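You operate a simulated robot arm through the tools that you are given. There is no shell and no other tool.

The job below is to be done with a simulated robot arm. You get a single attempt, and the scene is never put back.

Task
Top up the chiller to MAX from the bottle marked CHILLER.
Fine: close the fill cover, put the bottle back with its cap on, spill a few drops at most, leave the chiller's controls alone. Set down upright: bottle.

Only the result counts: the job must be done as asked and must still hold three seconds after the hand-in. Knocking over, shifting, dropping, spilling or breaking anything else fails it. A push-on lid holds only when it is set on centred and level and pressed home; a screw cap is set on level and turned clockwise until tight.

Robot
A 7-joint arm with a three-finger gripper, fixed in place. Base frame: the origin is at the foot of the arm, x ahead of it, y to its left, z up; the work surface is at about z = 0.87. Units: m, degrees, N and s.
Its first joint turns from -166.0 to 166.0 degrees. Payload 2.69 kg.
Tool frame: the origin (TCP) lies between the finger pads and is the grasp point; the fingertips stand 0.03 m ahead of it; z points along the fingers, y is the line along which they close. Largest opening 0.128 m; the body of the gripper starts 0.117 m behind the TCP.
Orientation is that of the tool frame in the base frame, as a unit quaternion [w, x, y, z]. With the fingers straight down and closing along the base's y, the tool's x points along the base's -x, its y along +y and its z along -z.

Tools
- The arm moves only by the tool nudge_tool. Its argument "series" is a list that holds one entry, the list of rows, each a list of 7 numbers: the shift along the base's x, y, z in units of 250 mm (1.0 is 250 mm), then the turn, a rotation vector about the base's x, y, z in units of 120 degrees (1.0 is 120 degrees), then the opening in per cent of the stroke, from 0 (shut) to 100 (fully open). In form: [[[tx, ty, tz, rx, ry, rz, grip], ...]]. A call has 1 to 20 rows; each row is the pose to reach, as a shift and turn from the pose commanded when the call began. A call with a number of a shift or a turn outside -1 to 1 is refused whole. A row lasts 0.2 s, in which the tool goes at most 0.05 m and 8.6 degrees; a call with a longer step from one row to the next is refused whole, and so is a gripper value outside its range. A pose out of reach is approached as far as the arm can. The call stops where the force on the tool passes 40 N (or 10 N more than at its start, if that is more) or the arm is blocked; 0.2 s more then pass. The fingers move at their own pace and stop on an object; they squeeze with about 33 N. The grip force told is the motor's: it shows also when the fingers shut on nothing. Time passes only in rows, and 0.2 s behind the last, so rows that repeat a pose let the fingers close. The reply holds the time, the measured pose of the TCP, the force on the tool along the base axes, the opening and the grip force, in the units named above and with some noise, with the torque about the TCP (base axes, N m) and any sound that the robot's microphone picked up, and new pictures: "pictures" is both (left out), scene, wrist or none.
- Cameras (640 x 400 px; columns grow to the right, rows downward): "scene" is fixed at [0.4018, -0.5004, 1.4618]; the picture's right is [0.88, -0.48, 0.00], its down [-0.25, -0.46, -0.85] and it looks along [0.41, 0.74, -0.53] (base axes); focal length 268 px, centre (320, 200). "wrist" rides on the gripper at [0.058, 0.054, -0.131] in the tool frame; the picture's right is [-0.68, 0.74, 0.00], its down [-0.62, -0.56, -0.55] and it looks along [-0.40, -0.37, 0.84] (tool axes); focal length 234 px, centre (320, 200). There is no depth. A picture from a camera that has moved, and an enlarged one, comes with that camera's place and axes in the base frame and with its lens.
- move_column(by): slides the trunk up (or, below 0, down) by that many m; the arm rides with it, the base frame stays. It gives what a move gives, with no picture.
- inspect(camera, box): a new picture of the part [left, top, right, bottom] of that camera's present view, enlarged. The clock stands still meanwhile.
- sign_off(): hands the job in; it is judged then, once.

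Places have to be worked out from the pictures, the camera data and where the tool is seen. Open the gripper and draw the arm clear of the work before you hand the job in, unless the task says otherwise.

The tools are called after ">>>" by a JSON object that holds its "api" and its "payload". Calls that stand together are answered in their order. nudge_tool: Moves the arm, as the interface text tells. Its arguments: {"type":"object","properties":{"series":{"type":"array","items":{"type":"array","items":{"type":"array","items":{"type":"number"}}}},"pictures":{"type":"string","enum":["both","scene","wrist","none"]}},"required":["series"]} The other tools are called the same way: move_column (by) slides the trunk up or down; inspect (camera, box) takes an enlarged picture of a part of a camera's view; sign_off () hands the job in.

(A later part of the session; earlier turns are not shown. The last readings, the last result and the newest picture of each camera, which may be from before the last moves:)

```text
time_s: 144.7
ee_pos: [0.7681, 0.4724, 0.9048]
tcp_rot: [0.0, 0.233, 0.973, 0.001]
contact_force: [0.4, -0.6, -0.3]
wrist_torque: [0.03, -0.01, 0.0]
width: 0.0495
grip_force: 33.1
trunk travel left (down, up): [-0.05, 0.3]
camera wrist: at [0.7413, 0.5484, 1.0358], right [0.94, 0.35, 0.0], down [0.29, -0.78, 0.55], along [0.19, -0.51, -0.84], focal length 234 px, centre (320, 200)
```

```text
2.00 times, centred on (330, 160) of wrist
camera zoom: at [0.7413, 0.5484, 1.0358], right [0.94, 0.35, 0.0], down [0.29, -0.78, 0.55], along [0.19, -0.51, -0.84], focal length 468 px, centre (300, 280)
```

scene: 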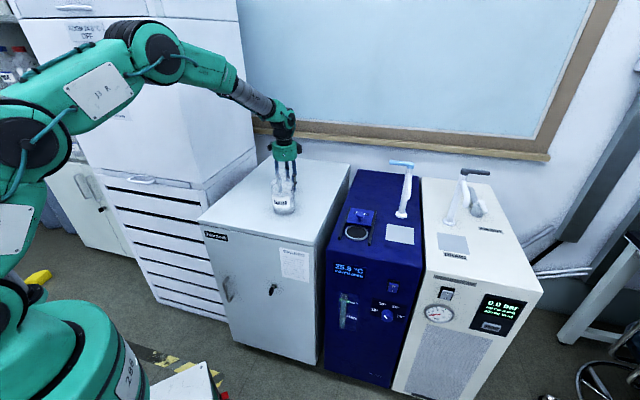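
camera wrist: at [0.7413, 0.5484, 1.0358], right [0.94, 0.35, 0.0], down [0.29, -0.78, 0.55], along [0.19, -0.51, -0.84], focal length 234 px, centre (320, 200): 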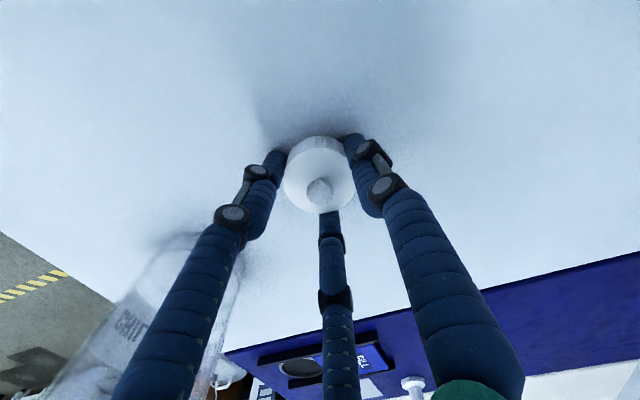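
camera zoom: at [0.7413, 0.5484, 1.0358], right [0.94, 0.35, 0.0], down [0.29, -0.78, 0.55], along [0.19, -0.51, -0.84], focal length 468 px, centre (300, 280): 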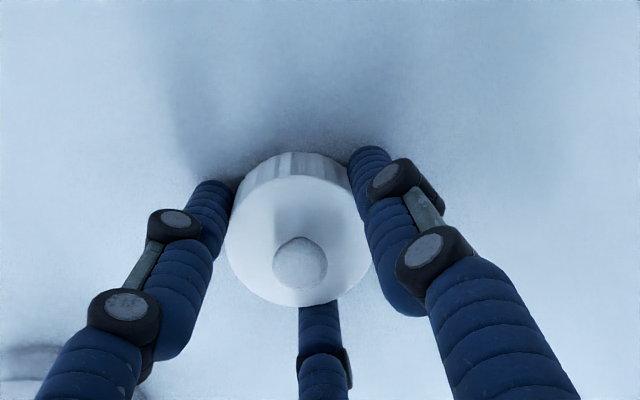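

The cap is gripped squarely. I lift it, carry it over the bottle's axis, and stop just above the mouth to check alignment.

>>> {"api": "nudge_tool", "payload": {"series": [[[0, 0, 0.16, 0, 0, 0, 0], [0, 0, 0.34, 0, 0, 0, 0], [0, 0, 0.52, 0, 0, 0, 0], [0, 0, 0.7, 0, 0, 0, 0], [0, 0, 0.88, 0, 0, 0, 0], [-0.05, -0.095, 0.907, 0, 0, 0, 0], [-0.12, -0.227, 0.907, 0, 0, 0, 0], [-0.19, -0.359, 0.907, 0, 0, 0, 0], [-0.26, -0.49, 0.907, 0, 0, 0, 0], [-0.297, -0.561, 0.88, 0, 0, 0, 0], [-0.297, -0.561, 0.78, 0, 0, 0, 0], [-0.297, -0.561, 0.74, 0, 0, 0, 0], [-0.297, -0.561, 0.74, 0, 0, 0, 0]]]}}

>>> {"api": "inspect", "payload": {"camera": "scene", "box": [255, 140, 315, 200]}}

>>> {"api": "inspect", "payload": {"camera": "wrist", "box": [240, 60, 420, 260]}}

```text
time_s: 147.5
ee_pos: [0.6957, 0.3329, 1.0908]
tcp_rot: [0.0, 0.232, 0.973, 0.001]
contact_force: [-0.1, 0.0, 0.5]
wrist_torque: [-0.03, 0.0, 0.01]
width: 0.0496
grip_force: 33.1
trunk travel left (down, up): [-0.05, 0.3]
camera wrist: at [0.6676, 0.4086, 1.2216], right [0.94, 0.35, 0.0], down [0.29, -0.78, 0.55], along [0.19, -0.51, -0.84], focal length 234 px, centre (320, 200)
```

scene: 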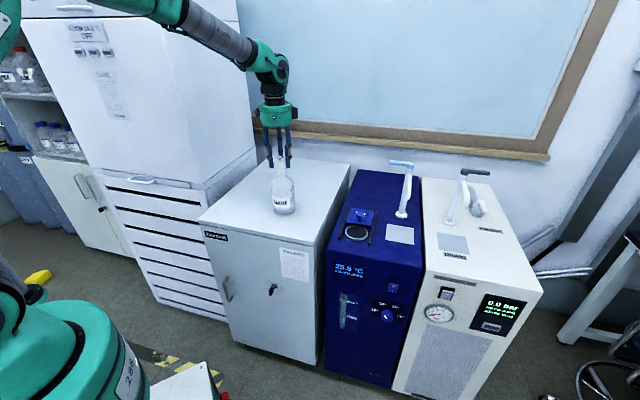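
wrist: 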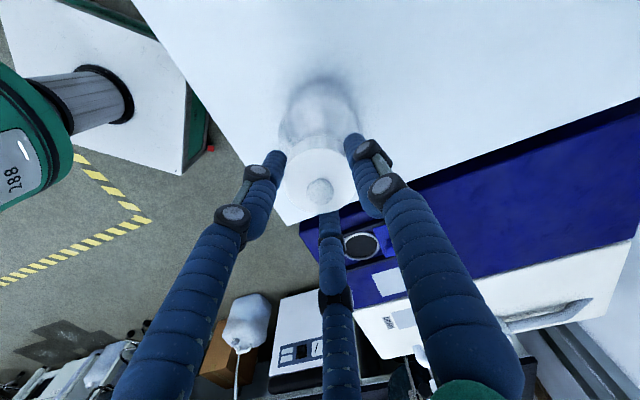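

```text
6.67 times, centred on (285, 170) of scene
camera zoom: at [0.4018, -0.5004, 1.4618], right [0.88, -0.48, 0.0], down [-0.25, -0.46, -0.85], along [0.41, 0.74, -0.53], focal length 1789 px, centre (553, 400)
```

zoom: 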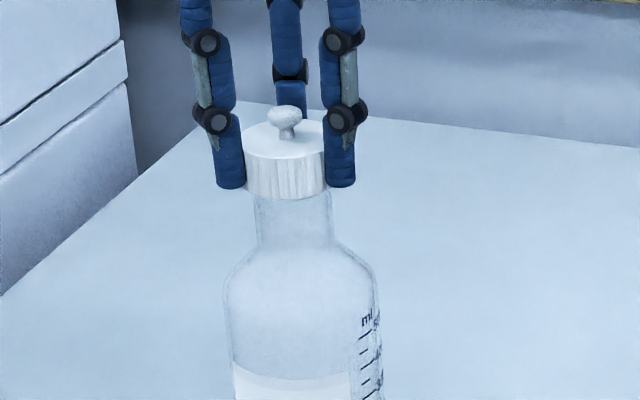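

```text
2.00 times, centred on (330, 160) of wrist
camera zoom: at [0.6676, 0.4086, 1.2216], right [0.94, 0.35, 0.0], down [0.29, -0.78, 0.55], along [0.19, -0.51, -0.84], focal length 468 px, centre (300, 280)
```

zoom: 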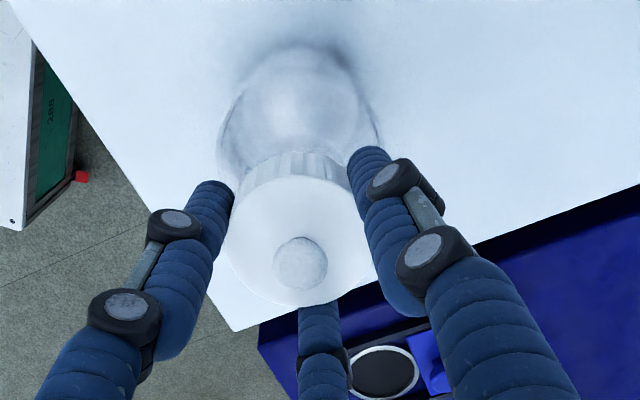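

Cap and neck line up within about 2 mm. I lower gently toward the neck and watch the forces.

>>> {"api": "nudge_tool", "payload": {"series": [[[0, 0, -0.014, 0, 0, 0, 0], [0, 0, -0.028, 0, 0, 0, 0], [0, 0, -0.042, 0, 0, 0, 0], [0, 0, -0.056, 0, 0, 0, 0], [0, 0, -0.056, 0, 0, 0, 0]]], "pictures": "none"}}

>>> {"api": "inspect", "payload": {"camera": "scene", "box": [255, 140, 315, 200]}}

```text
time_s: 148.7
ee_pos: [0.6958, 0.3341, 1.0761]
tcp_rot: [0.001, 0.233, 0.973, 0.001]
contact_force: [-0.3, -0.5, -0.2]
wrist_torque: [0.02, 0.02, 0.01]
width: 0.0499
grip_force: 32.5
trunk travel left (down, up): [-0.05, 0.3]
```

```text
6.67 times, centred on (285, 170) of scene
camera zoom: at [0.4018, -0.5004, 1.4618], right [0.88, -0.48, 0.0], down [-0.25, -0.46, -0.85], along [0.41, 0.74, -0.53], focal length 1789 px, centre (553, 400)
```

zoom: 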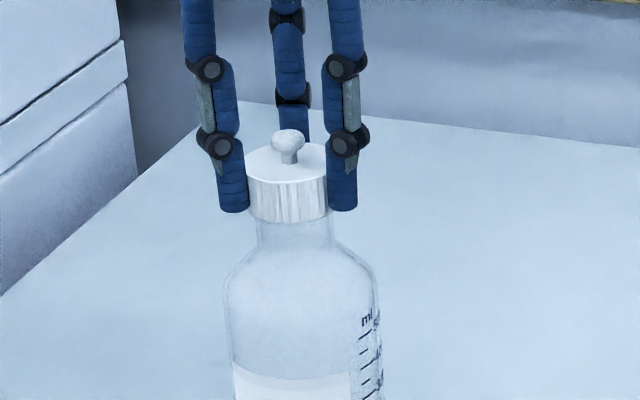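

No contact yet and the neck is entering the cap. I lower further in 3 mm steps.

>>> {"api": "nudge_tool", "payload": {"series": [[[0, 0, -0.012, 0, 0, 0, 0], [0, 0, -0.024, 0, 0, 0, 0], [0, 0, -0.036, 0, 0, 0, 0], [0, 0, -0.048, 0, 0, 0, 0], [0, 0, -0.048, 0, 0, 0, 0]]], "pictures": "none"}}

>>> {"api": "inspect", "payload": {"camera": "scene", "box": [255, 140, 315, 200]}}

```text
time_s: 149.9
ee_pos: [0.696, 0.332, 1.0646]
tcp_rot: [0.0, 0.233, 0.972, 0.002]
contact_force: [0.0, 0.0, 0.2]
wrist_torque: [0.0, 0.01, -0.03]
width: 0.0498
grip_force: 32.5
trunk travel left (down, up): [-0.05, 0.3]
```

```text
6.67 times, centred on (285, 170) of scene
camera zoom: at [0.4018, -0.5004, 1.4618], right [0.88, -0.48, 0.0], down [-0.25, -0.46, -0.85], along [0.41, 0.74, -0.53], focal length 1789 px, centre (553, 400)
```

zoom: 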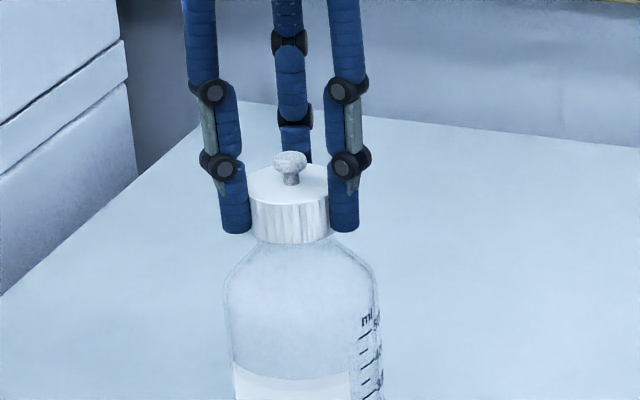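

Nearly seated, no force yet. I press on in 1.5 mm steps, listening for a snap.

>>> {"api": "nudge_tool", "payload": {"series": [[[0, 0, -0.006, 0, 0, 0, 0], [0, 0, -0.012, 0, 0, 0, 0], [0, 0, -0.018, 0, 0, 0, 0], [0, 0, -0.018, 0, 0, 0, 0]]], "pictures": "none"}}

```text
time_s: 150.9
ee_pos: [0.6963, 0.3326, 1.0603]
tcp_rot: [0.001, 0.233, 0.972, 0.0]
contact_force: [-0.6, 1.0, -0.1]
wrist_torque: [0.02, -0.01, -0.01]
width: 0.0495
grip_force: 32.9
trunk travel left (down, up): [-0.05, 0.3]
```

Still no resistance at z ≈ 1.060. I continue down slowly.

>>> {"api": "nudge_tool", "payload": {"series": [[[0, 0, -0.006, 0, 0, 0, 0], [0, 0, -0.012, 0, 0, 0, 0], [0, 0, -0.018, 0, 0, 0, 0], [0, 0, -0.018, 0, 0, 0, 0]]], "pictures": "none"}}

>>> {"api": "inspect", "payload": {"camera": "scene", "box": [255, 140, 315, 200]}}

```text
time_s: 151.9
ee_pos: [0.6977, 0.3319, 1.0571]
tcp_rot: [0.001, 0.232, 0.973, 0.002]
contact_force: [0.2, -2.2, 13.2]
wrist_torque: [-0.05, 0.03, 0.0]
width: 0.0496
grip_force: 32.9
trunk travel left (down, up): [-0.05, 0.3]
```

```text
6.67 times, centred on (285, 170) of scene
camera zoom: at [0.4018, -0.5004, 1.4618], right [0.88, -0.48, 0.0], down [-0.25, -0.46, -0.85], along [0.41, 0.74, -0.53], focal length 1789 px, centre (553, 400)
```

zoom: 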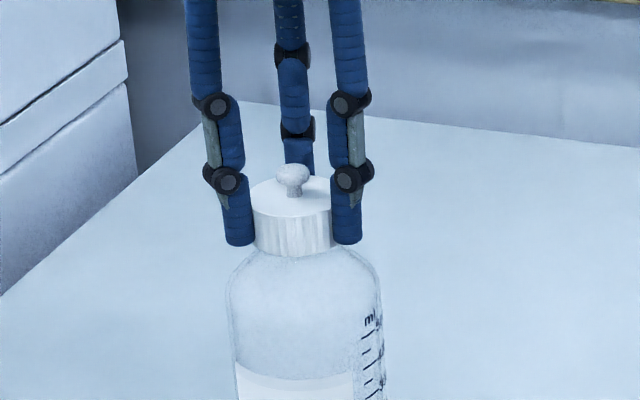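

The cap meets the rim (13 N). I press further, in small steps, to seat it.

>>> {"api": "nudge_tool", "payload": {"series": [[[0, 0, -0.006, 0, 0, 0, 0], [0, 0, -0.012, 0, 0, 0, 0], [0, 0, -0.012, 0, 0, 0, 0]]], "pictures": "none"}}

```text
time_s: 152.8
ee_pos: [0.6982, 0.3318, 1.0579]
tcp_rot: [0.004, 0.233, 0.972, 0.004]
contact_force: [0.2, 0.6, 9.7]
wrist_torque: [-0.12, -0.01, 0.0]
width: 0.0497
grip_force: 33.0
trunk travel left (down, up): [-0.05, 0.3]
stopped in row 3: the force on the tool passed its limit at 41 N (the readings are from after the stop); the commanded pose is now the measured one
```

The cap is at its original seated height and took 41 N. I test whether it holds by lifting 5 mm very gently and reading the force.

>>> {"api": "nudge_tool", "payload": {"series": [[[0, 0, 0.006, 0, 0, 0, 0], [0, 0, 0.014, 0, 0, 0, 0], [0, 0, 0.022, 0, 0, 0, 0], [0, 0, 0.022, 0, 0, 0, 0]]], "pictures": "none"}}

>>> {"api": "inspect", "payload": {"camera": "scene", "box": [255, 140, 315, 200]}}

>>> {"api": "inspect", "payload": {"camera": "scene", "box": [250, 170, 330, 230]}}

```text
time_s: 153.8
ee_pos: [0.6971, 0.333, 1.0609]
tcp_rot: [0.002, 0.232, 0.973, 0.002]
contact_force: [0.2, 0.1, -0.1]
wrist_torque: [-0.05, 0.03, 0.02]
width: 0.0494
grip_force: 32.7
trunk travel left (down, up): [-0.05, 0.3]
```

```text
6.67 times, centred on (285, 170) of scene
camera zoom: at [0.4018, -0.5004, 1.4618], right [0.88, -0.48, 0.0], down [-0.25, -0.46, -0.85], along [0.41, 0.74, -0.53], focal length 1789 px, centre (553, 400)
```

zoom: 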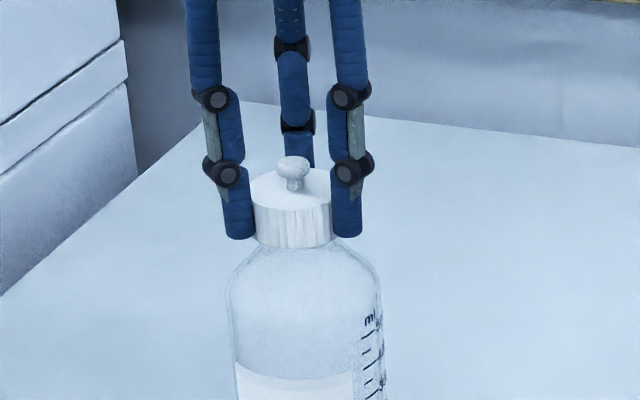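

```text
6.67 times, centred on (290, 200) of scene
camera zoom: at [0.4018, -0.5004, 1.4618], right [0.88, -0.48, 0.0], down [-0.25, -0.46, -0.85], along [0.41, 0.74, -0.53], focal length 1789 px, centre (520, 200)
```

zoom: 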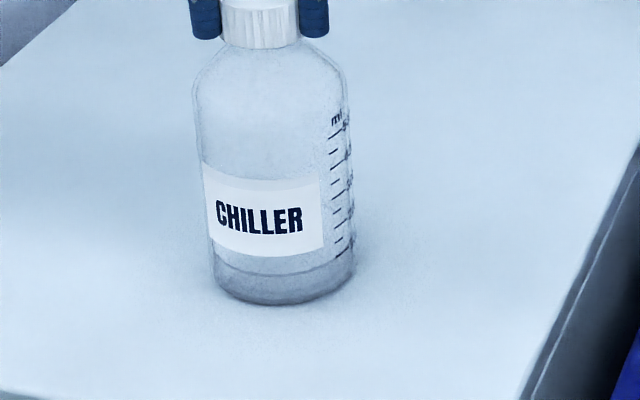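

The cap lifted off freely, so it is not yet held. During the press the tool was pushed about 2 mm toward +x, so the cap was slightly off centre; I shift +2.5 mm in x and press again slowly.

>>> {"api": "nudge_tool", "payload": {"series": [[[0.005, -0.001, 0, 0, 0, 0, 0], [0.01, -0.002, 0, 0, 0, 0, 0], [0.01, -0.002, -0.008, 0, 0, 0, 0], [0.01, -0.002, -0.016, 0, 0, 0, 0], [0.01, -0.002, -0.022, 0, 0, 0, 0], [0.01, -0.002, -0.026, 0, 0, 0, 0], [0.01, -0.002, -0.026, 0, 0, 0, 0]]], "pictures": "none"}}

```text
time_s: 155.4
ee_pos: [0.6993, 0.3325, 1.0564]
tcp_rot: [0.004, 0.232, 0.973, 0.003]
contact_force: [-8.5, -2.3, 23.7]
wrist_torque: [-0.18, 0.58, 0.03]
width: 0.0498
grip_force: 33.0
trunk travel left (down, up): [-0.05, 0.3]
```

Now there is a side force of −8.5 N in x, so that was a bit too far. I step back 1.5 mm and press again.

>>> {"api": "nudge_tool", "payload": {"series": [[[0, 0, 0.012, 0, 0, 0, 0], [-0.006, 0.002, 0.012, 0, 0, 0, 0], [-0.006, 0.002, 0.004, 0, 0, 0, 0], [-0.006, 0.002, -0.002, 0, 0, 0, 0], [-0.006, 0.002, -0.006, 0, 0, 0, 0], [-0.006, 0.002, -0.006, 0, 0, 0, 0]]], "pictures": "none"}}

```text
time_s: 156.8
ee_pos: [0.699, 0.3327, 1.0569]
tcp_rot: [0.006, 0.233, 0.972, 0.005]
contact_force: [-4.2, -1.4, 12.2]
wrist_torque: [-0.25, 0.07, -0.07]
width: 0.0498
grip_force: 33.3
trunk travel left (down, up): [-0.05, 0.3]
stopped in row 6: the force on the tool passed its limit at 40 N (the readings are from after the stop); the commanded pose is now the measured one
```

Pressing to 40 N gave no snap. I compare the cap's present height with the first close-up at the same magnification.

>>> {"api": "inspect", "payload": {"camera": "scene", "box": [264, 160, 304, 185]}}

>>> {"api": "inspect", "payload": {"camera": "scene", "box": [240, 150, 340, 230]}}

>>> {"api": "inspect", "payload": {"camera": "wrist", "box": [260, 80, 380, 230]}}

```text
16.00 times, centred on (284, 172) of scene
camera zoom: at [0.4018, -0.5004, 1.4618], right [0.88, -0.48, 0.0], down [-0.25, -0.46, -0.85], along [0.41, 0.74, -0.53], focal length 4294 px, centre (896, 640)
```

zoom: 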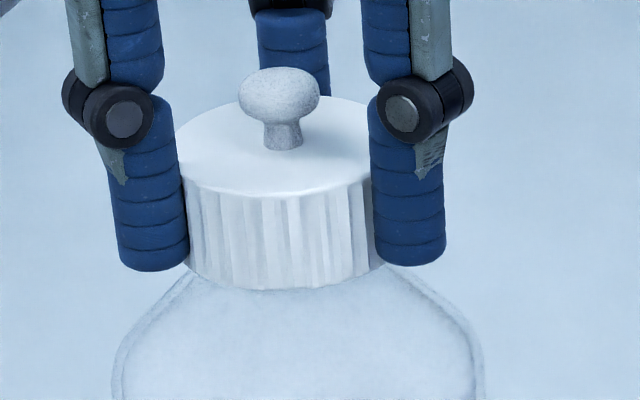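

```text
5.00 times, centred on (290, 190) of scene
camera zoom: at [0.4018, -0.5004, 1.4618], right [0.88, -0.48, 0.0], down [-0.25, -0.46, -0.85], along [0.41, 0.74, -0.53], focal length 1342 px, centre (470, 250)
```

zoom: 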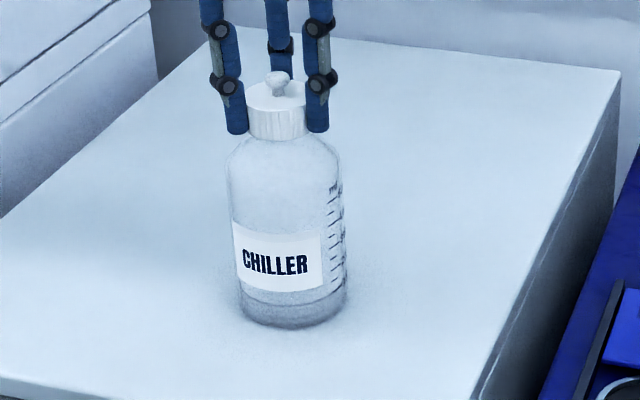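

```text
2.67 times, centred on (320, 155) of wrist
camera zoom: at [0.6695, 0.4078, 1.1878], right [0.94, 0.35, 0.01], down [0.29, -0.79, 0.55], along [0.2, -0.51, -0.84], focal length 624 px, centre (320, 320)
```

zoom: 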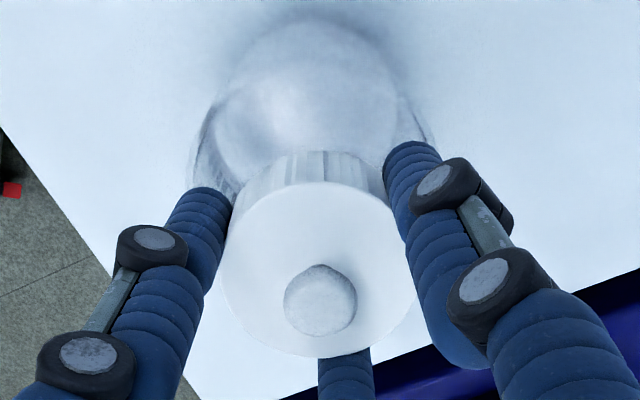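

The cap sits about 2 mm above its home height and is centred within ~1 mm. I press again in finer steps to build up force steadily below the stop limit.

>>> {"api": "nudge_tool", "payload": {"series": [[[-0.003, 0, -0.003, 0, 0, 0, 0], [-0.003, 0, -0.006, 0, 0, 0, 0], [-0.003, 0, -0.008, 0, 0, 0, 0], [-0.003, 0, -0.008, 0, 0, 0, 0]]], "pictures": "none"}}

```text
time_s: 157.8
ee_pos: [0.6989, 0.3323, 1.0556]
tcp_rot: [0.006, 0.233, 0.972, 0.006]
contact_force: [-3.5, 3.2, 37.8]
wrist_torque: [-0.09, 0.42, -0.05]
width: 0.0495
grip_force: 32.9
trunk travel left (down, up): [-0.05, 0.3]
```

38 N steady. I add a little more (the limit is now 48 N).

>>> {"api": "nudge_tool", "payload": {"series": [[[0, 0, -0.0012, 0, 0, 0, 0], [0, 0, -0.0024, 0, 0, 0, 0], [0, 0, -0.0024, 0, 0, 0, 0]]], "pictures": "none"}}

```text
time_s: 158.6
ee_pos: [0.6988, 0.3322, 1.0533]
tcp_rot: [0.004, 0.233, 0.973, 0.004]
contact_force: [-0.7, -1.0, 35.7]
wrist_torque: [-0.09, 0.11, -0.03]
width: 0.0499
grip_force: 32.6
trunk travel left (down, up): [-0.05, 0.3]
```

The tool moved down about 2 mm at the same force and the side load vanished. I look whether the cap itself went home.

>>> {"api": "inspect", "payload": {"camera": "scene", "box": [264, 160, 304, 185]}}

>>> {"api": "inspect", "payload": {"camera": "wrist", "box": [260, 80, 380, 230]}}

```text
16.00 times, centred on (284, 172) of scene
camera zoom: at [0.4018, -0.5004, 1.4618], right [0.88, -0.48, 0.0], down [-0.25, -0.46, -0.85], along [0.41, 0.74, -0.53], focal length 4294 px, centre (896, 640)
```

zoom: 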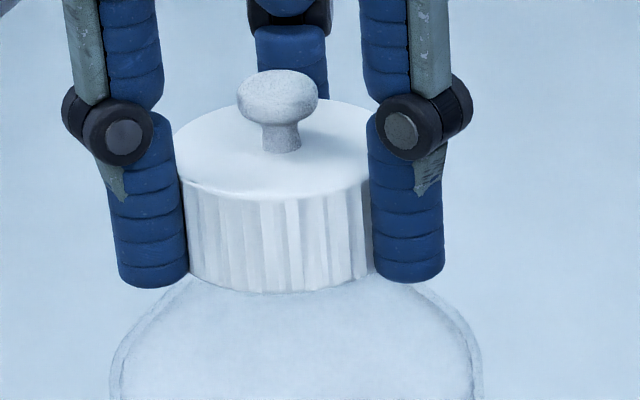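

```text
2.67 times, centred on (320, 155) of wrist
camera zoom: at [0.6691, 0.4075, 1.1839], right [0.94, 0.35, 0.01], down [0.29, -0.79, 0.55], along [0.2, -0.51, -0.84], focal length 624 px, centre (320, 320)
```

zoom: 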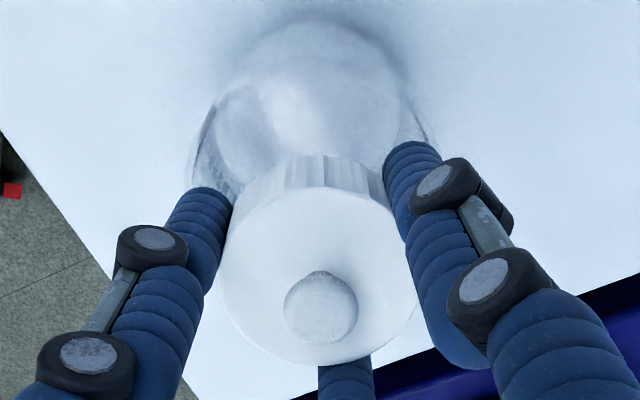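

The fingers slipped down on the cap while it moved only about 1 mm, so pressing through the grip is limited. I open, rise, close the fingers above the knob, and will press straight down on the knob instead.

>>> {"api": "nudge_tool", "payload": {"series": [[[0, 0, 0.008, 0, 0, 0, 0], [0, 0, 0.012, 0, 0, 0, 55], [0, 0, 0.012, 0, 0, 0, 55], [0, 0, 0.012, 0, 0, 0, 55], [0, 0, 0.12, 0, 0, 0, 55], [0, 0, 0.26, 0, 0, 0, 55], [0, 0, 0.32, 0, 0, 0, 0], [0, 0, 0.32, 0, 0, 0, 0], [0, 0, 0.32, 0, 0, 0, 0], [0, 0, 0.32, 0, 0, 0, 0]]]}}

>>> {"api": "inspect", "payload": {"camera": "scene", "box": [255, 140, 315, 200]}}

>>> {"api": "inspect", "payload": {"camera": "wrist", "box": [260, 80, 380, 230]}}

```text
time_s: 160.8
ee_pos: [0.6995, 0.3345, 1.1325]
tcp_rot: [0.003, 0.233, 0.973, 0.003]
contact_force: [-0.3, 0.7, 0.0]
wrist_torque: [0.0, 0.02, 0.0]
width: 0.0022
grip_force: 31.5
trunk travel left (down, up): [-0.05, 0.3]
heard: snap
camera wrist: at [0.67, 0.4089, 1.2638], right [0.94, 0.35, 0.01], down [0.29, -0.79, 0.55], along [0.2, -0.51, -0.84], focal length 234 px, centre (320, 200)
```

scene: 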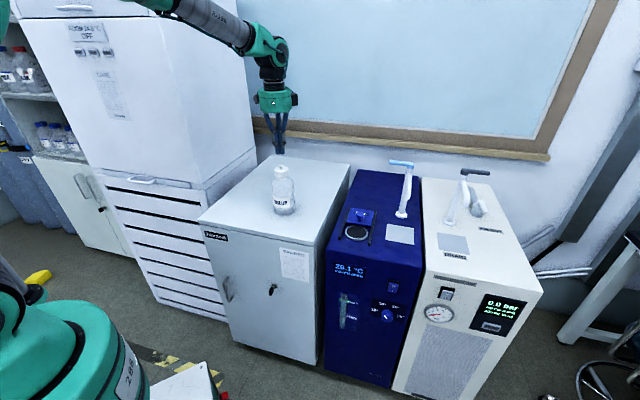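
wrist: 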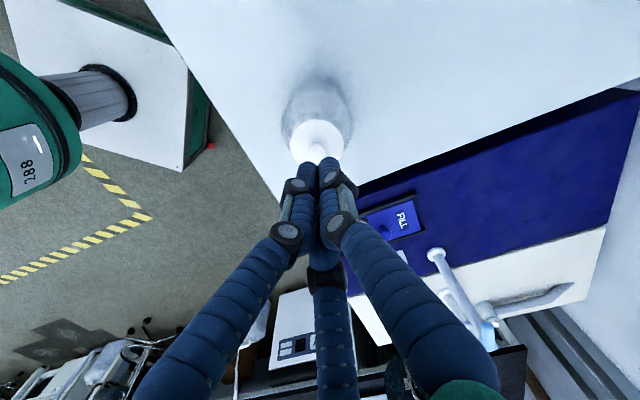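

```text
6.67 times, centred on (285, 170) of scene
camera zoom: at [0.4018, -0.5004, 1.4618], right [0.88, -0.48, 0.0], down [-0.25, -0.46, -0.85], along [0.41, 0.74, -0.53], focal length 1789 px, centre (553, 400)
```

zoom: 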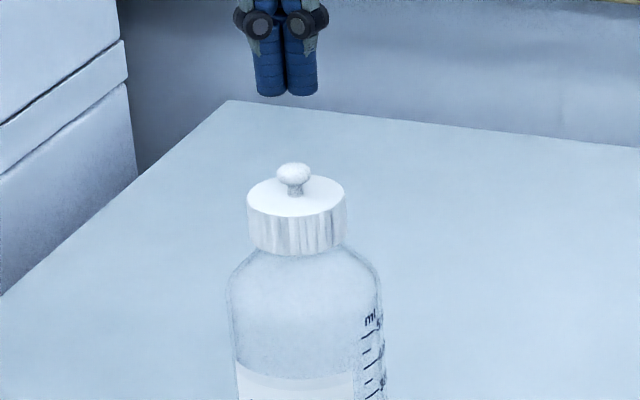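

```text
2.67 times, centred on (320, 155) of wrist
camera zoom: at [0.67, 0.4089, 1.2638], right [0.94, 0.35, 0.01], down [0.29, -0.79, 0.55], along [0.2, -0.51, -0.84], focal length 624 px, centre (320, 320)
```

zoom: 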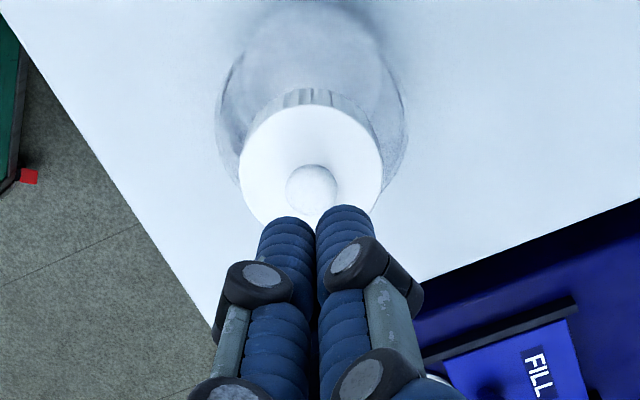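

A snap was heard during this release. I compare the cap's height with the first picture at 16× before deciding.

>>> {"api": "inspect", "payload": {"camera": "scene", "box": [264, 160, 304, 185]}}

>>> {"api": "inspect", "payload": {"camera": "scene", "box": [240, 150, 340, 230]}}

```text
16.00 times, centred on (284, 172) of scene
camera zoom: at [0.4018, -0.5004, 1.4618], right [0.88, -0.48, 0.0], down [-0.25, -0.46, -0.85], along [0.41, 0.74, -0.53], focal length 4294 px, centre (896, 640)
```

zoom: 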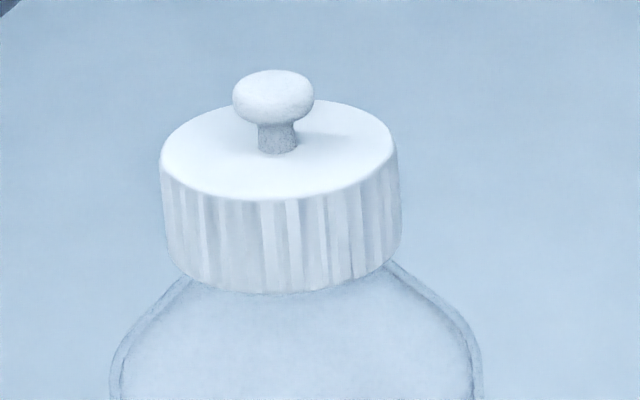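

```text
5.00 times, centred on (290, 190) of scene
camera zoom: at [0.4018, -0.5004, 1.4618], right [0.88, -0.48, 0.0], down [-0.25, -0.46, -0.85], along [0.41, 0.74, -0.53], focal length 1342 px, centre (470, 250)
```

zoom: 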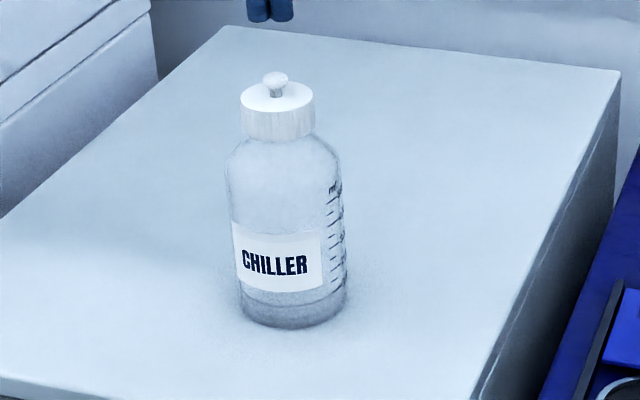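

The cap now sits exactly as in the first picture (same offset to the bottle, same height), so the snap was it going home. To be sure, I press straight down on the knob with the closed fingers, watching the force.

>>> {"api": "nudge_tool", "payload": {"series": [[[-0.004, -0.002, -0.05, 0, 0, 0, 0], [-0.008, -0.003, -0.1, 0, 0, 0, 0], [-0.008, -0.003, -0.12, 0, 0, 0, 0], [-0.008, -0.003, -0.12, 0, 0, 0, 0]]], "pictures": "none"}}

>>> {"api": "inspect", "payload": {"camera": "scene", "box": [264, 150, 304, 185]}}

>>> {"api": "inspect", "payload": {"camera": "wrist", "box": [260, 80, 380, 230]}}

```text
time_s: 161.8
ee_pos: [0.6962, 0.3344, 1.1022]
tcp_rot: [0.003, 0.233, 0.972, 0.003]
contact_force: [-0.4, 0.8, 0.5]
wrist_torque: [0.03, -0.02, 0.0]
width: 0.0021
grip_force: 31.5
trunk travel left (down, up): [-0.05, 0.3]
```

```text
11.43 times, centred on (284, 168) of scene
camera zoom: at [0.4018, -0.5004, 1.4618], right [0.88, -0.48, 0.0], down [-0.25, -0.46, -0.85], along [0.41, 0.74, -0.53], focal length 3067 px, centre (731, 571)
```

zoom: 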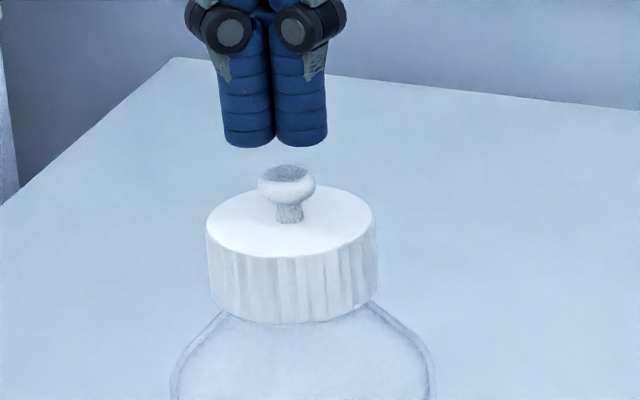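

```text
2.67 times, centred on (320, 155) of wrist
camera zoom: at [0.6674, 0.4085, 1.2331], right [0.94, 0.35, 0.01], down [0.29, -0.79, 0.55], along [0.2, -0.51, -0.84], focal length 624 px, centre (320, 320)
```

zoom: 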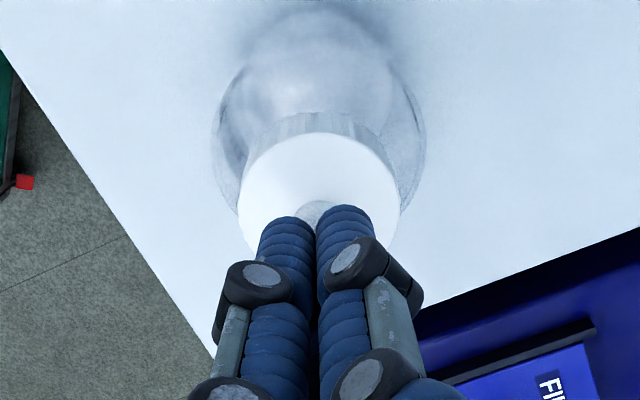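

The fingertips are about 7 mm above the knob and roughly centred. I adjust 2–3 mm and descend to contact.

>>> {"api": "nudge_tool", "payload": {"series": [[[0.004, -0.01, -0.01, 0, 0, 0, 0], [0.004, -0.01, -0.02, 0, 0, 0, 0], [0.004, -0.01, -0.028, 0, 0, 0, 0], [0.004, -0.01, -0.034, 0, 0, 0, 0], [0.004, -0.01, -0.034, 0, 0, 0, 0]]], "pictures": "none"}}

```text
time_s: 163.0
ee_pos: [0.6981, 0.3292, 1.0937]
tcp_rot: [0.003, 0.233, 0.972, 0.004]
contact_force: [0.3, -0.8, 0.1]
wrist_torque: [-0.02, 0.02, 0.0]
width: 0.002
grip_force: 30.9
trunk travel left (down, up): [-0.05, 0.3]
```

Still no contact at TCP z ≈ 1.094. I continue down in 1.5 mm steps.

>>> {"api": "nudge_tool", "payload": {"series": [[[0, 0, -0.006, 0, 0, 0, 0], [0, 0, -0.012, 0, 0, 0, 0], [0, 0, -0.016, 0, 0, 0, 0], [0, 0, -0.016, 0, 0, 0, 0]]], "pictures": "none"}}

>>> {"api": "inspect", "payload": {"camera": "scene", "box": [264, 150, 304, 185]}}

```text
time_s: 164.0
ee_pos: [0.6979, 0.33, 1.0885]
tcp_rot: [0.005, 0.232, 0.973, 0.004]
contact_force: [1.3, 0.5, 2.0]
wrist_torque: [-0.01, -0.04, 0.01]
width: 0.0063
grip_force: 31.9
trunk travel left (down, up): [-0.05, 0.3]
```

```text
11.43 times, centred on (284, 168) of scene
camera zoom: at [0.4018, -0.5004, 1.4618], right [0.88, -0.48, 0.0], down [-0.25, -0.46, -0.85], along [0.41, 0.74, -0.53], focal length 3067 px, centre (731, 571)
```

zoom: 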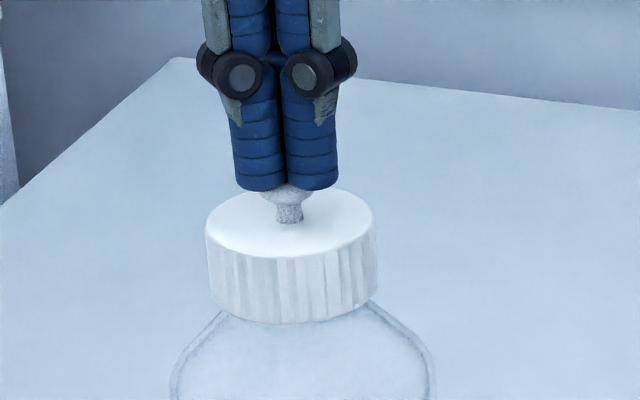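

The knob only wedges the closed fingertips apart. Better: I open the fingers slightly around the knob so that the three fingertips press evenly on the cap's top.

>>> {"api": "nudge_tool", "payload": {"series": [[[0, 0, 0.03, 0, 0, 0, 0], [0, 0, 0.06, 0, 0, 0, 20], [0, 0, 0.06, 0, 0, 0, 20], [0, 0, 0.03, 0, 0, 0, 20], [0, 0, 0, 0, 0, 0, 20], [0, 0, -0.02, 0, 0, 0, 20], [0, 0, -0.032, 0, 0, 0, 20], [0, 0, -0.032, 0, 0, 0, 20]]], "pictures": "none"}}

>>> {"api": "inspect", "payload": {"camera": "scene", "box": [264, 150, 304, 185]}}

>>> {"api": "inspect", "payload": {"camera": "wrist", "box": [260, 80, 380, 230]}}

```text
time_s: 165.8
ee_pos: [0.6977, 0.3301, 1.0822]
tcp_rot: [0.004, 0.232, 0.973, 0.004]
contact_force: [-0.1, -0.7, 0.0]
wrist_torque: [0.03, 0.01, -0.03]
width: 0.0254
grip_force: 0.1
trunk travel left (down, up): [-0.05, 0.3]
```

```text
11.43 times, centred on (284, 168) of scene
camera zoom: at [0.4018, -0.5004, 1.4618], right [0.88, -0.48, 0.0], down [-0.25, -0.46, -0.85], along [0.41, 0.74, -0.53], focal length 3067 px, centre (731, 571)
```

zoom: 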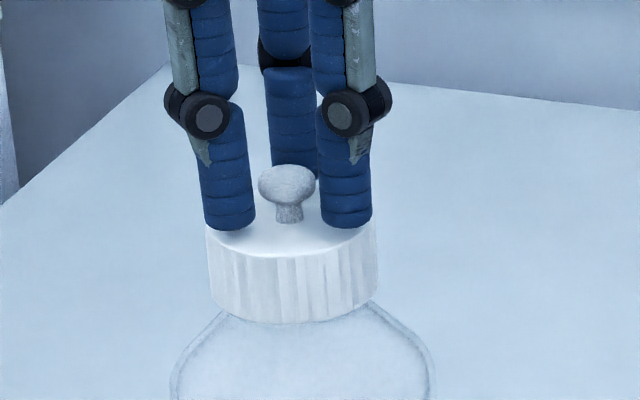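

```text
2.67 times, centred on (320, 155) of wrist
camera zoom: at [0.6685, 0.4046, 1.2123], right [0.94, 0.35, 0.01], down [0.29, -0.79, 0.55], along [0.2, -0.51, -0.84], focal length 624 px, centre (320, 320)
```

zoom: 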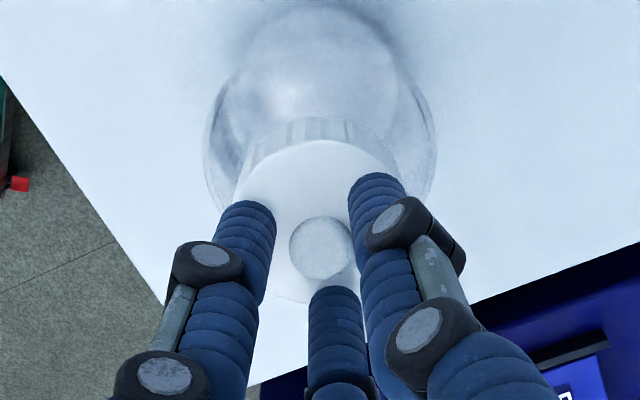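

The three fingertips now stand around the knob just above the cap's top. I press down in small steps.

>>> {"api": "nudge_tool", "payload": {"series": [[[0, 0, -0.006, 0, 0, 0, 20], [0, 0, -0.012, 0, 0, 0, 20], [0, 0, -0.018, 0, 0, 0, 20], [0, 0, -0.018, 0, 0, 0, 20]]], "pictures": "none"}}

```text
time_s: 166.8
ee_pos: [0.6976, 0.3298, 1.0757]
tcp_rot: [0.004, 0.233, 0.972, 0.003]
contact_force: [0.1, 1.3, 1.3]
wrist_torque: [0.02, 0.02, -0.01]
width: 0.0256
grip_force: 0.1
trunk travel left (down, up): [-0.05, 0.3]
```

>>> {"api": "nudge_tool", "payload": {"series": [[[0, 0, -0.004, 0, 0, 0, 20], [0, 0, -0.008, 0, 0, 0, 20], [0, 0, -0.012, 0, 0, 0, 20], [0, 0, -0.012, 0, 0, 0, 20]]], "pictures": "none"}}

```text
time_s: 167.8
ee_pos: [0.6986, 0.3306, 1.0759]
tcp_rot: [0.005, 0.232, 0.973, 0.005]
contact_force: [0.0, -6.7, 20.2]
wrist_torque: [-0.29, 0.3, 0.08]
width: 0.0259
grip_force: 0.2
trunk travel left (down, up): [-0.05, 0.3]
```

20 N on the cap's top and rising. I press to about 35 N and listen.

>>> {"api": "nudge_tool", "payload": {"series": [[[0, 0, -0.002, 0, 0, 0, 20], [0, 0, -0.004, 0, 0, 0, 20], [0, 0, -0.005, 0, 0, 0, 20], [0, 0, -0.005, 0, 0, 0, 20]]], "pictures": "none"}}

>>> {"api": "inspect", "payload": {"camera": "scene", "box": [264, 160, 304, 185]}}

```text
time_s: 168.8
ee_pos: [0.6977, 0.3308, 1.0749]
tcp_rot: [0.005, 0.232, 0.973, 0.005]
contact_force: [0.6, -3.7, 38.5]
wrist_torque: [-0.2, 0.53, 0.05]
width: 0.0259
grip_force: 0.0
trunk travel left (down, up): [-0.05, 0.3]
```

```text
16.00 times, centred on (284, 172) of scene
camera zoom: at [0.4018, -0.5004, 1.4618], right [0.88, -0.48, 0.0], down [-0.25, -0.46, -0.85], along [0.41, 0.74, -0.53], focal length 4294 px, centre (896, 640)
```

zoom: 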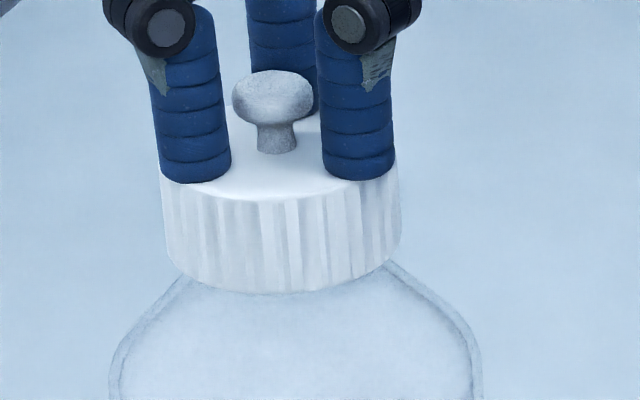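

The cap is firmly at its stop (38 N, no movement). To verify that it really holds, I rise a little, grip the knob, and will try a 3 mm lift.

>>> {"api": "nudge_tool", "payload": {"series": [[[0, 0, 0.016, 0, 0, 0, 20], [0, 0, 0.034, 0, 0, 0, 20], [0, 0, 0.034, 0, 0, 0, 20], [0, 0, 0.034, 0, 0, 0, 0], [0, 0, 0.034, 0, 0, 0, 0], [0, 0, 0.034, 0, 0, 0, 0]]], "pictures": "none"}}

>>> {"api": "inspect", "payload": {"camera": "scene", "box": [264, 150, 304, 185]}}

```text
time_s: 170.2
ee_pos: [0.6976, 0.3309, 1.0822]
tcp_rot: [0.004, 0.233, 0.973, 0.004]
contact_force: [0.0, 1.5, 0.2]
wrist_torque: [0.0, 0.02, -0.01]
width: 0.0156
grip_force: 32.9
trunk travel left (down, up): [-0.05, 0.3]
heard: snap
```

```text
11.43 times, centred on (284, 168) of scene
camera zoom: at [0.4018, -0.5004, 1.4618], right [0.88, -0.48, 0.0], down [-0.25, -0.46, -0.85], along [0.41, 0.74, -0.53], focal length 3067 px, centre (731, 571)
```

zoom: 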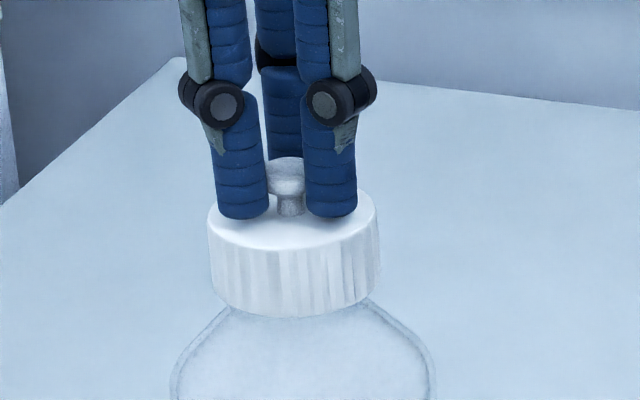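

A snap again, and the picture shows the cap popped up about 2 mm: gripping it pries it off, so it had been on before. I let go of the knob and press the cap home with the spread fingertips only.

>>> {"api": "nudge_tool", "payload": {"series": [[[0, 0, 0, 0, 0, 0, 20], [0, 0, 0, 0, 0, 0, 20], [0, 0, 0, 0, 0, 0, 20]]], "pictures": "none"}}

>>> {"api": "inspect", "payload": {"camera": "scene", "box": [264, 150, 304, 185]}}

```text
time_s: 171.0
ee_pos: [0.6984, 0.3314, 1.0831]
tcp_rot: [0.003, 0.233, 0.972, 0.004]
contact_force: [-0.3, -0.3, 0.6]
wrist_torque: [0.01, 0.02, 0.05]
width: 0.0254
grip_force: 0.0
trunk travel left (down, up): [-0.05, 0.3]
```

```text
11.43 times, centred on (284, 168) of scene
camera zoom: at [0.4018, -0.5004, 1.4618], right [0.88, -0.48, 0.0], down [-0.25, -0.46, -0.85], along [0.41, 0.74, -0.53], focal length 3067 px, centre (731, 571)
```

zoom: 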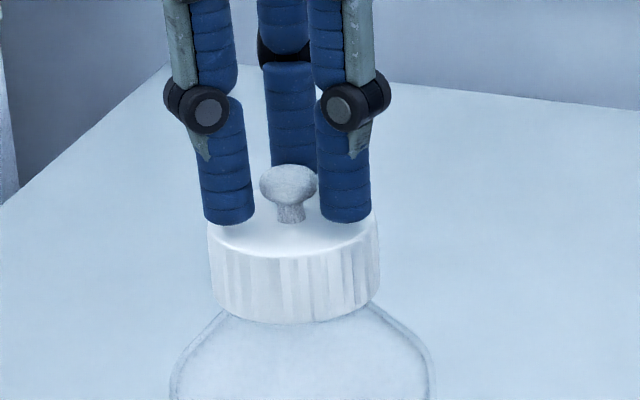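

The cap dropped back into place with no snap. Now I press it with the three fingertips up to about 38 N, as before.

>>> {"api": "nudge_tool", "payload": {"series": [[[0, 0, -0.01, 0, 0, 0, 20], [0, 0, -0.02, 0, 0, 0, 20], [0, 0, -0.026, 0, 0, 0, 20], [0, 0, -0.03, 0, 0, 0, 20], [0, 0, -0.033, 0, 0, 0, 20], [0, 0, -0.033, 0, 0, 0, 20]]], "pictures": "none"}}

>>> {"api": "inspect", "payload": {"camera": "scene", "box": [264, 160, 304, 185]}}

```text
time_s: 172.4
ee_pos: [0.6985, 0.3304, 1.0742]
tcp_rot: [0.006, 0.233, 0.972, 0.006]
contact_force: [-0.6, 1.5, 23.6]
wrist_torque: [-0.01, 0.25, -0.03]
width: 0.0256
grip_force: 0.2
trunk travel left (down, up): [-0.05, 0.3]
```

```text
16.00 times, centred on (284, 172) of scene
camera zoom: at [0.4018, -0.5004, 1.4618], right [0.88, -0.48, 0.0], down [-0.25, -0.46, -0.85], along [0.41, 0.74, -0.53], focal length 4294 px, centre (896, 640)
```

zoom: 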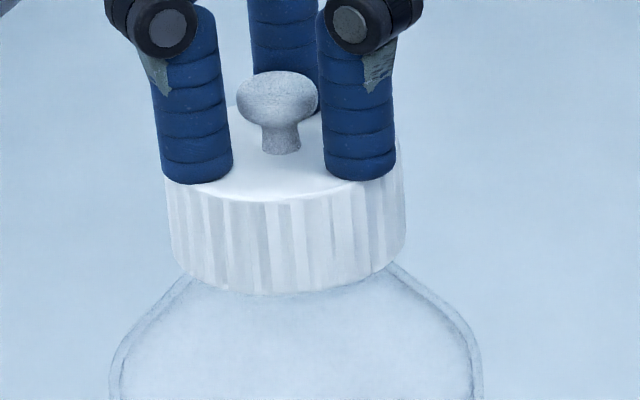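

The cap is now about 1.3 mm off-centre to the right compared with its held position, which explains the missing snap. I rise, take the knob, shift the cap by (−0.8, +1.1) mm, and let it drop.

>>> {"api": "nudge_tool", "payload": {"series": [[[0, 0, 0.016, 0, 0, 0, 20], [0, 0, 0.033, 0, 0, 0, 20], [0, 0, 0.033, 0, 0, 0, 0], [0, 0, 0.033, 0, 0, 0, 0], [-0.003, 0.0045, 0.033, 0, 0, 0, 0], [-0.003, 0.0045, 0.033, 0, 0, 0, 0], [-0.003, 0.0045, 0.03, 0, 0, 0, 0], [-0.003, 0.0045, 0.03, 0, 0, 0, 20], [-0.003, 0.0045, 0.03, 0, 0, 0, 20]]], "pictures": "none"}}

>>> {"api": "inspect", "payload": {"camera": "scene", "box": [264, 160, 304, 185]}}

```text
time_s: 174.4
ee_pos: [0.6971, 0.3313, 1.0802]
tcp_rot: [0.003, 0.232, 0.973, 0.004]
contact_force: [0.5, -0.1, -0.1]
wrist_torque: [0.0, 0.04, -0.03]
width: 0.0259
grip_force: 0.1
trunk travel left (down, up): [-0.05, 0.3]
```

```text
16.00 times, centred on (284, 172) of scene
camera zoom: at [0.4018, -0.5004, 1.4618], right [0.88, -0.48, 0.0], down [-0.25, -0.46, -0.85], along [0.41, 0.74, -0.53], focal length 4294 px, centre (896, 640)
```

zoom: 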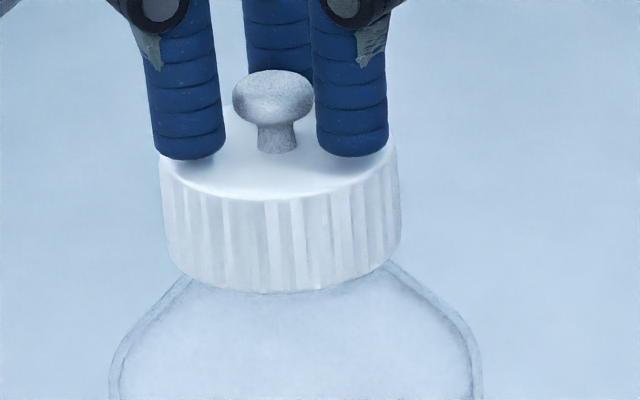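

The cap is centred again like in the held state. Now I press it with the fingertips and listen for the snap.

>>> {"api": "nudge_tool", "payload": {"series": [[[0, 0, -0.01, 0, 0, 0, 20], [0, 0, -0.02, 0, 0, 0, 20], [0, 0, -0.026, 0, 0, 0, 20], [0, 0, -0.03, 0, 0, 0, 20], [0, 0, -0.033, 0, 0, 0, 20], [0, 0, -0.033, 0, 0, 0, 20], [0, 0, -0.033, 0, 0, 0, 20]]], "pictures": "none"}}

>>> {"api": "inspect", "payload": {"camera": "scene", "box": [264, 160, 304, 185]}}

```text
time_s: 176.0
ee_pos: [0.6964, 0.3307, 1.0756]
tcp_rot: [0.006, 0.233, 0.973, 0.005]
contact_force: [1.2, -2.7, 32.1]
wrist_torque: [-0.16, 0.17, -0.01]
width: 0.0254
grip_force: 0.0
trunk travel left (down, up): [-0.05, 0.3]
```

```text
16.00 times, centred on (284, 172) of scene
camera zoom: at [0.4018, -0.5004, 1.4618], right [0.88, -0.48, 0.0], down [-0.25, -0.46, -0.85], along [0.41, 0.74, -0.53], focal length 4294 px, centre (896, 640)
```

zoom: 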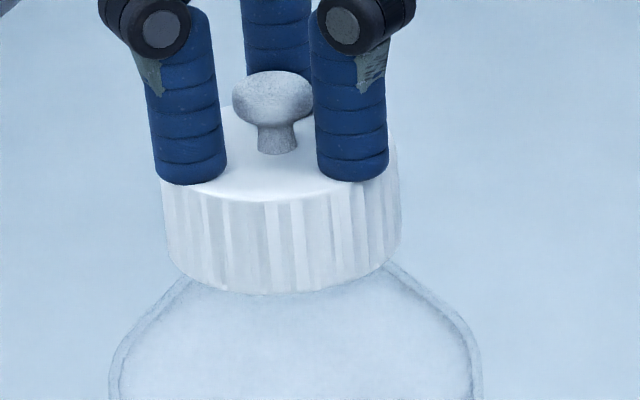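

32 N without a snap yet. Last time it came while letting go, so I ease off slowly and listen.

>>> {"api": "nudge_tool", "payload": {"series": [[[0, 0, 0.004, 0, 0, 0, 20], [0, 0, 0.01, 0, 0, 0, 20], [0, 0, 0.02, 0, 0, 0, 20], [0, 0, 0.05, 0, 0, 0, 20], [0, 0, 0.1, 0, 0, 0, 20], [0, 0, 0.1, 0, 0, 0, 20]]], "pictures": "none"}}

>>> {"api": "inspect", "payload": {"camera": "scene", "box": [264, 160, 304, 185]}}

```text
time_s: 177.4
ee_pos: [0.6967, 0.3304, 1.0987]
tcp_rot: [0.004, 0.233, 0.973, 0.004]
contact_force: [0.3, -0.3, 0.0]
wrist_torque: [0.02, -0.04, 0.04]
width: 0.0256
grip_force: 0.1
trunk travel left (down, up): [-0.05, 0.3]
heard: snap
```

```text
16.00 times, centred on (284, 172) of scene
camera zoom: at [0.4018, -0.5004, 1.4618], right [0.88, -0.48, 0.0], down [-0.25, -0.46, -0.85], along [0.41, 0.74, -0.53], focal length 4294 px, centre (896, 640)
```

zoom: 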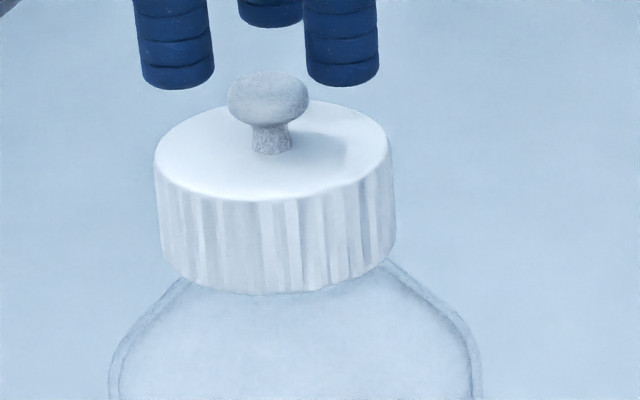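

A snap came as the fingers left the cap. To find out whether that means "on", I test without gripping: I lower the spread fingertips around the knob and push it gently sideways a few millimetres; if the cap is held, the bottle will lean along with it.

>>> {"api": "nudge_tool", "payload": {"series": [[[0, 0, -0.025, 0, 0, 0, 20], [0, 0, -0.047, 0, 0, 0, 20], [0.007, -0.0038, -0.047, 0, 0, 0, 20], [0.014, -0.0077, -0.047, 0, 0, 0, 20], [0.014, -0.0077, -0.047, 0, 0, 0, 20]]], "pictures": "none"}}

>>> {"api": "inspect", "payload": {"camera": "scene", "box": [264, 160, 304, 185]}}

```text
time_s: 178.6
ee_pos: [0.6994, 0.3289, 1.086]
tcp_rot: [0.003, 0.232, 0.973, 0.004]
contact_force: [-0.1, 0.2, -0.3]
wrist_torque: [0.02, 0.02, 0.02]
width: 0.0259
grip_force: 0.3
trunk travel left (down, up): [-0.05, 0.3]
```

```text
16.00 times, centred on (284, 172) of scene
camera zoom: at [0.4018, -0.5004, 1.4618], right [0.88, -0.48, 0.0], down [-0.25, -0.46, -0.85], along [0.41, 0.74, -0.53], focal length 4294 px, centre (896, 640)
```

zoom: 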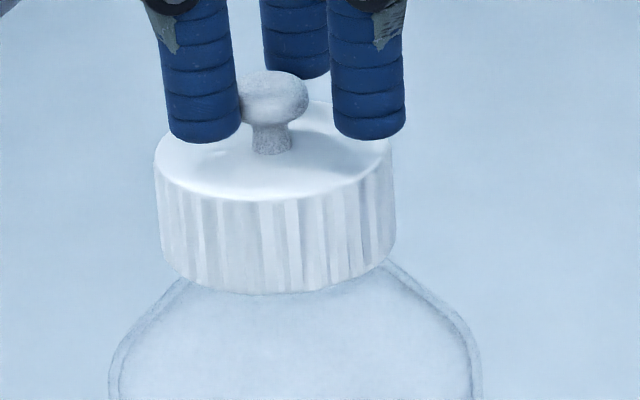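

The left finger is about to touch the knob; nothing has moved yet. I push 2 mm further.

>>> {"api": "nudge_tool", "payload": {"series": [[[0.0035, -0.002, 0, 0, 0, 0, 20], [0.007, -0.0039, 0, 0, 0, 0, 20], [0.007, -0.0039, 0, 0, 0, 0, 20]]], "pictures": "none"}}

>>> {"api": "inspect", "payload": {"camera": "scene", "box": [264, 160, 304, 185]}}

```text
time_s: 179.4
ee_pos: [0.7021, 0.3282, 1.0851]
tcp_rot: [0.004, 0.233, 0.972, 0.003]
contact_force: [-1.2, 0.6, -0.2]
wrist_torque: [0.0, 0.03, 0.0]
width: 0.0263
grip_force: 0.9
trunk travel left (down, up): [-0.05, 0.3]
```

```text
16.00 times, centred on (284, 172) of scene
camera zoom: at [0.4018, -0.5004, 1.4618], right [0.88, -0.48, 0.0], down [-0.25, -0.46, -0.85], along [0.41, 0.74, -0.53], focal length 4294 px, centre (896, 640)
```

zoom: 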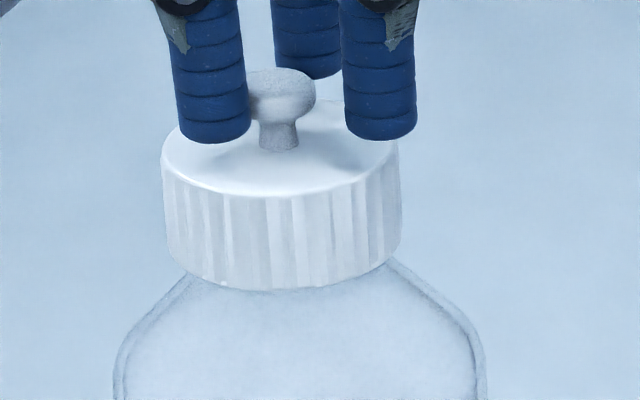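

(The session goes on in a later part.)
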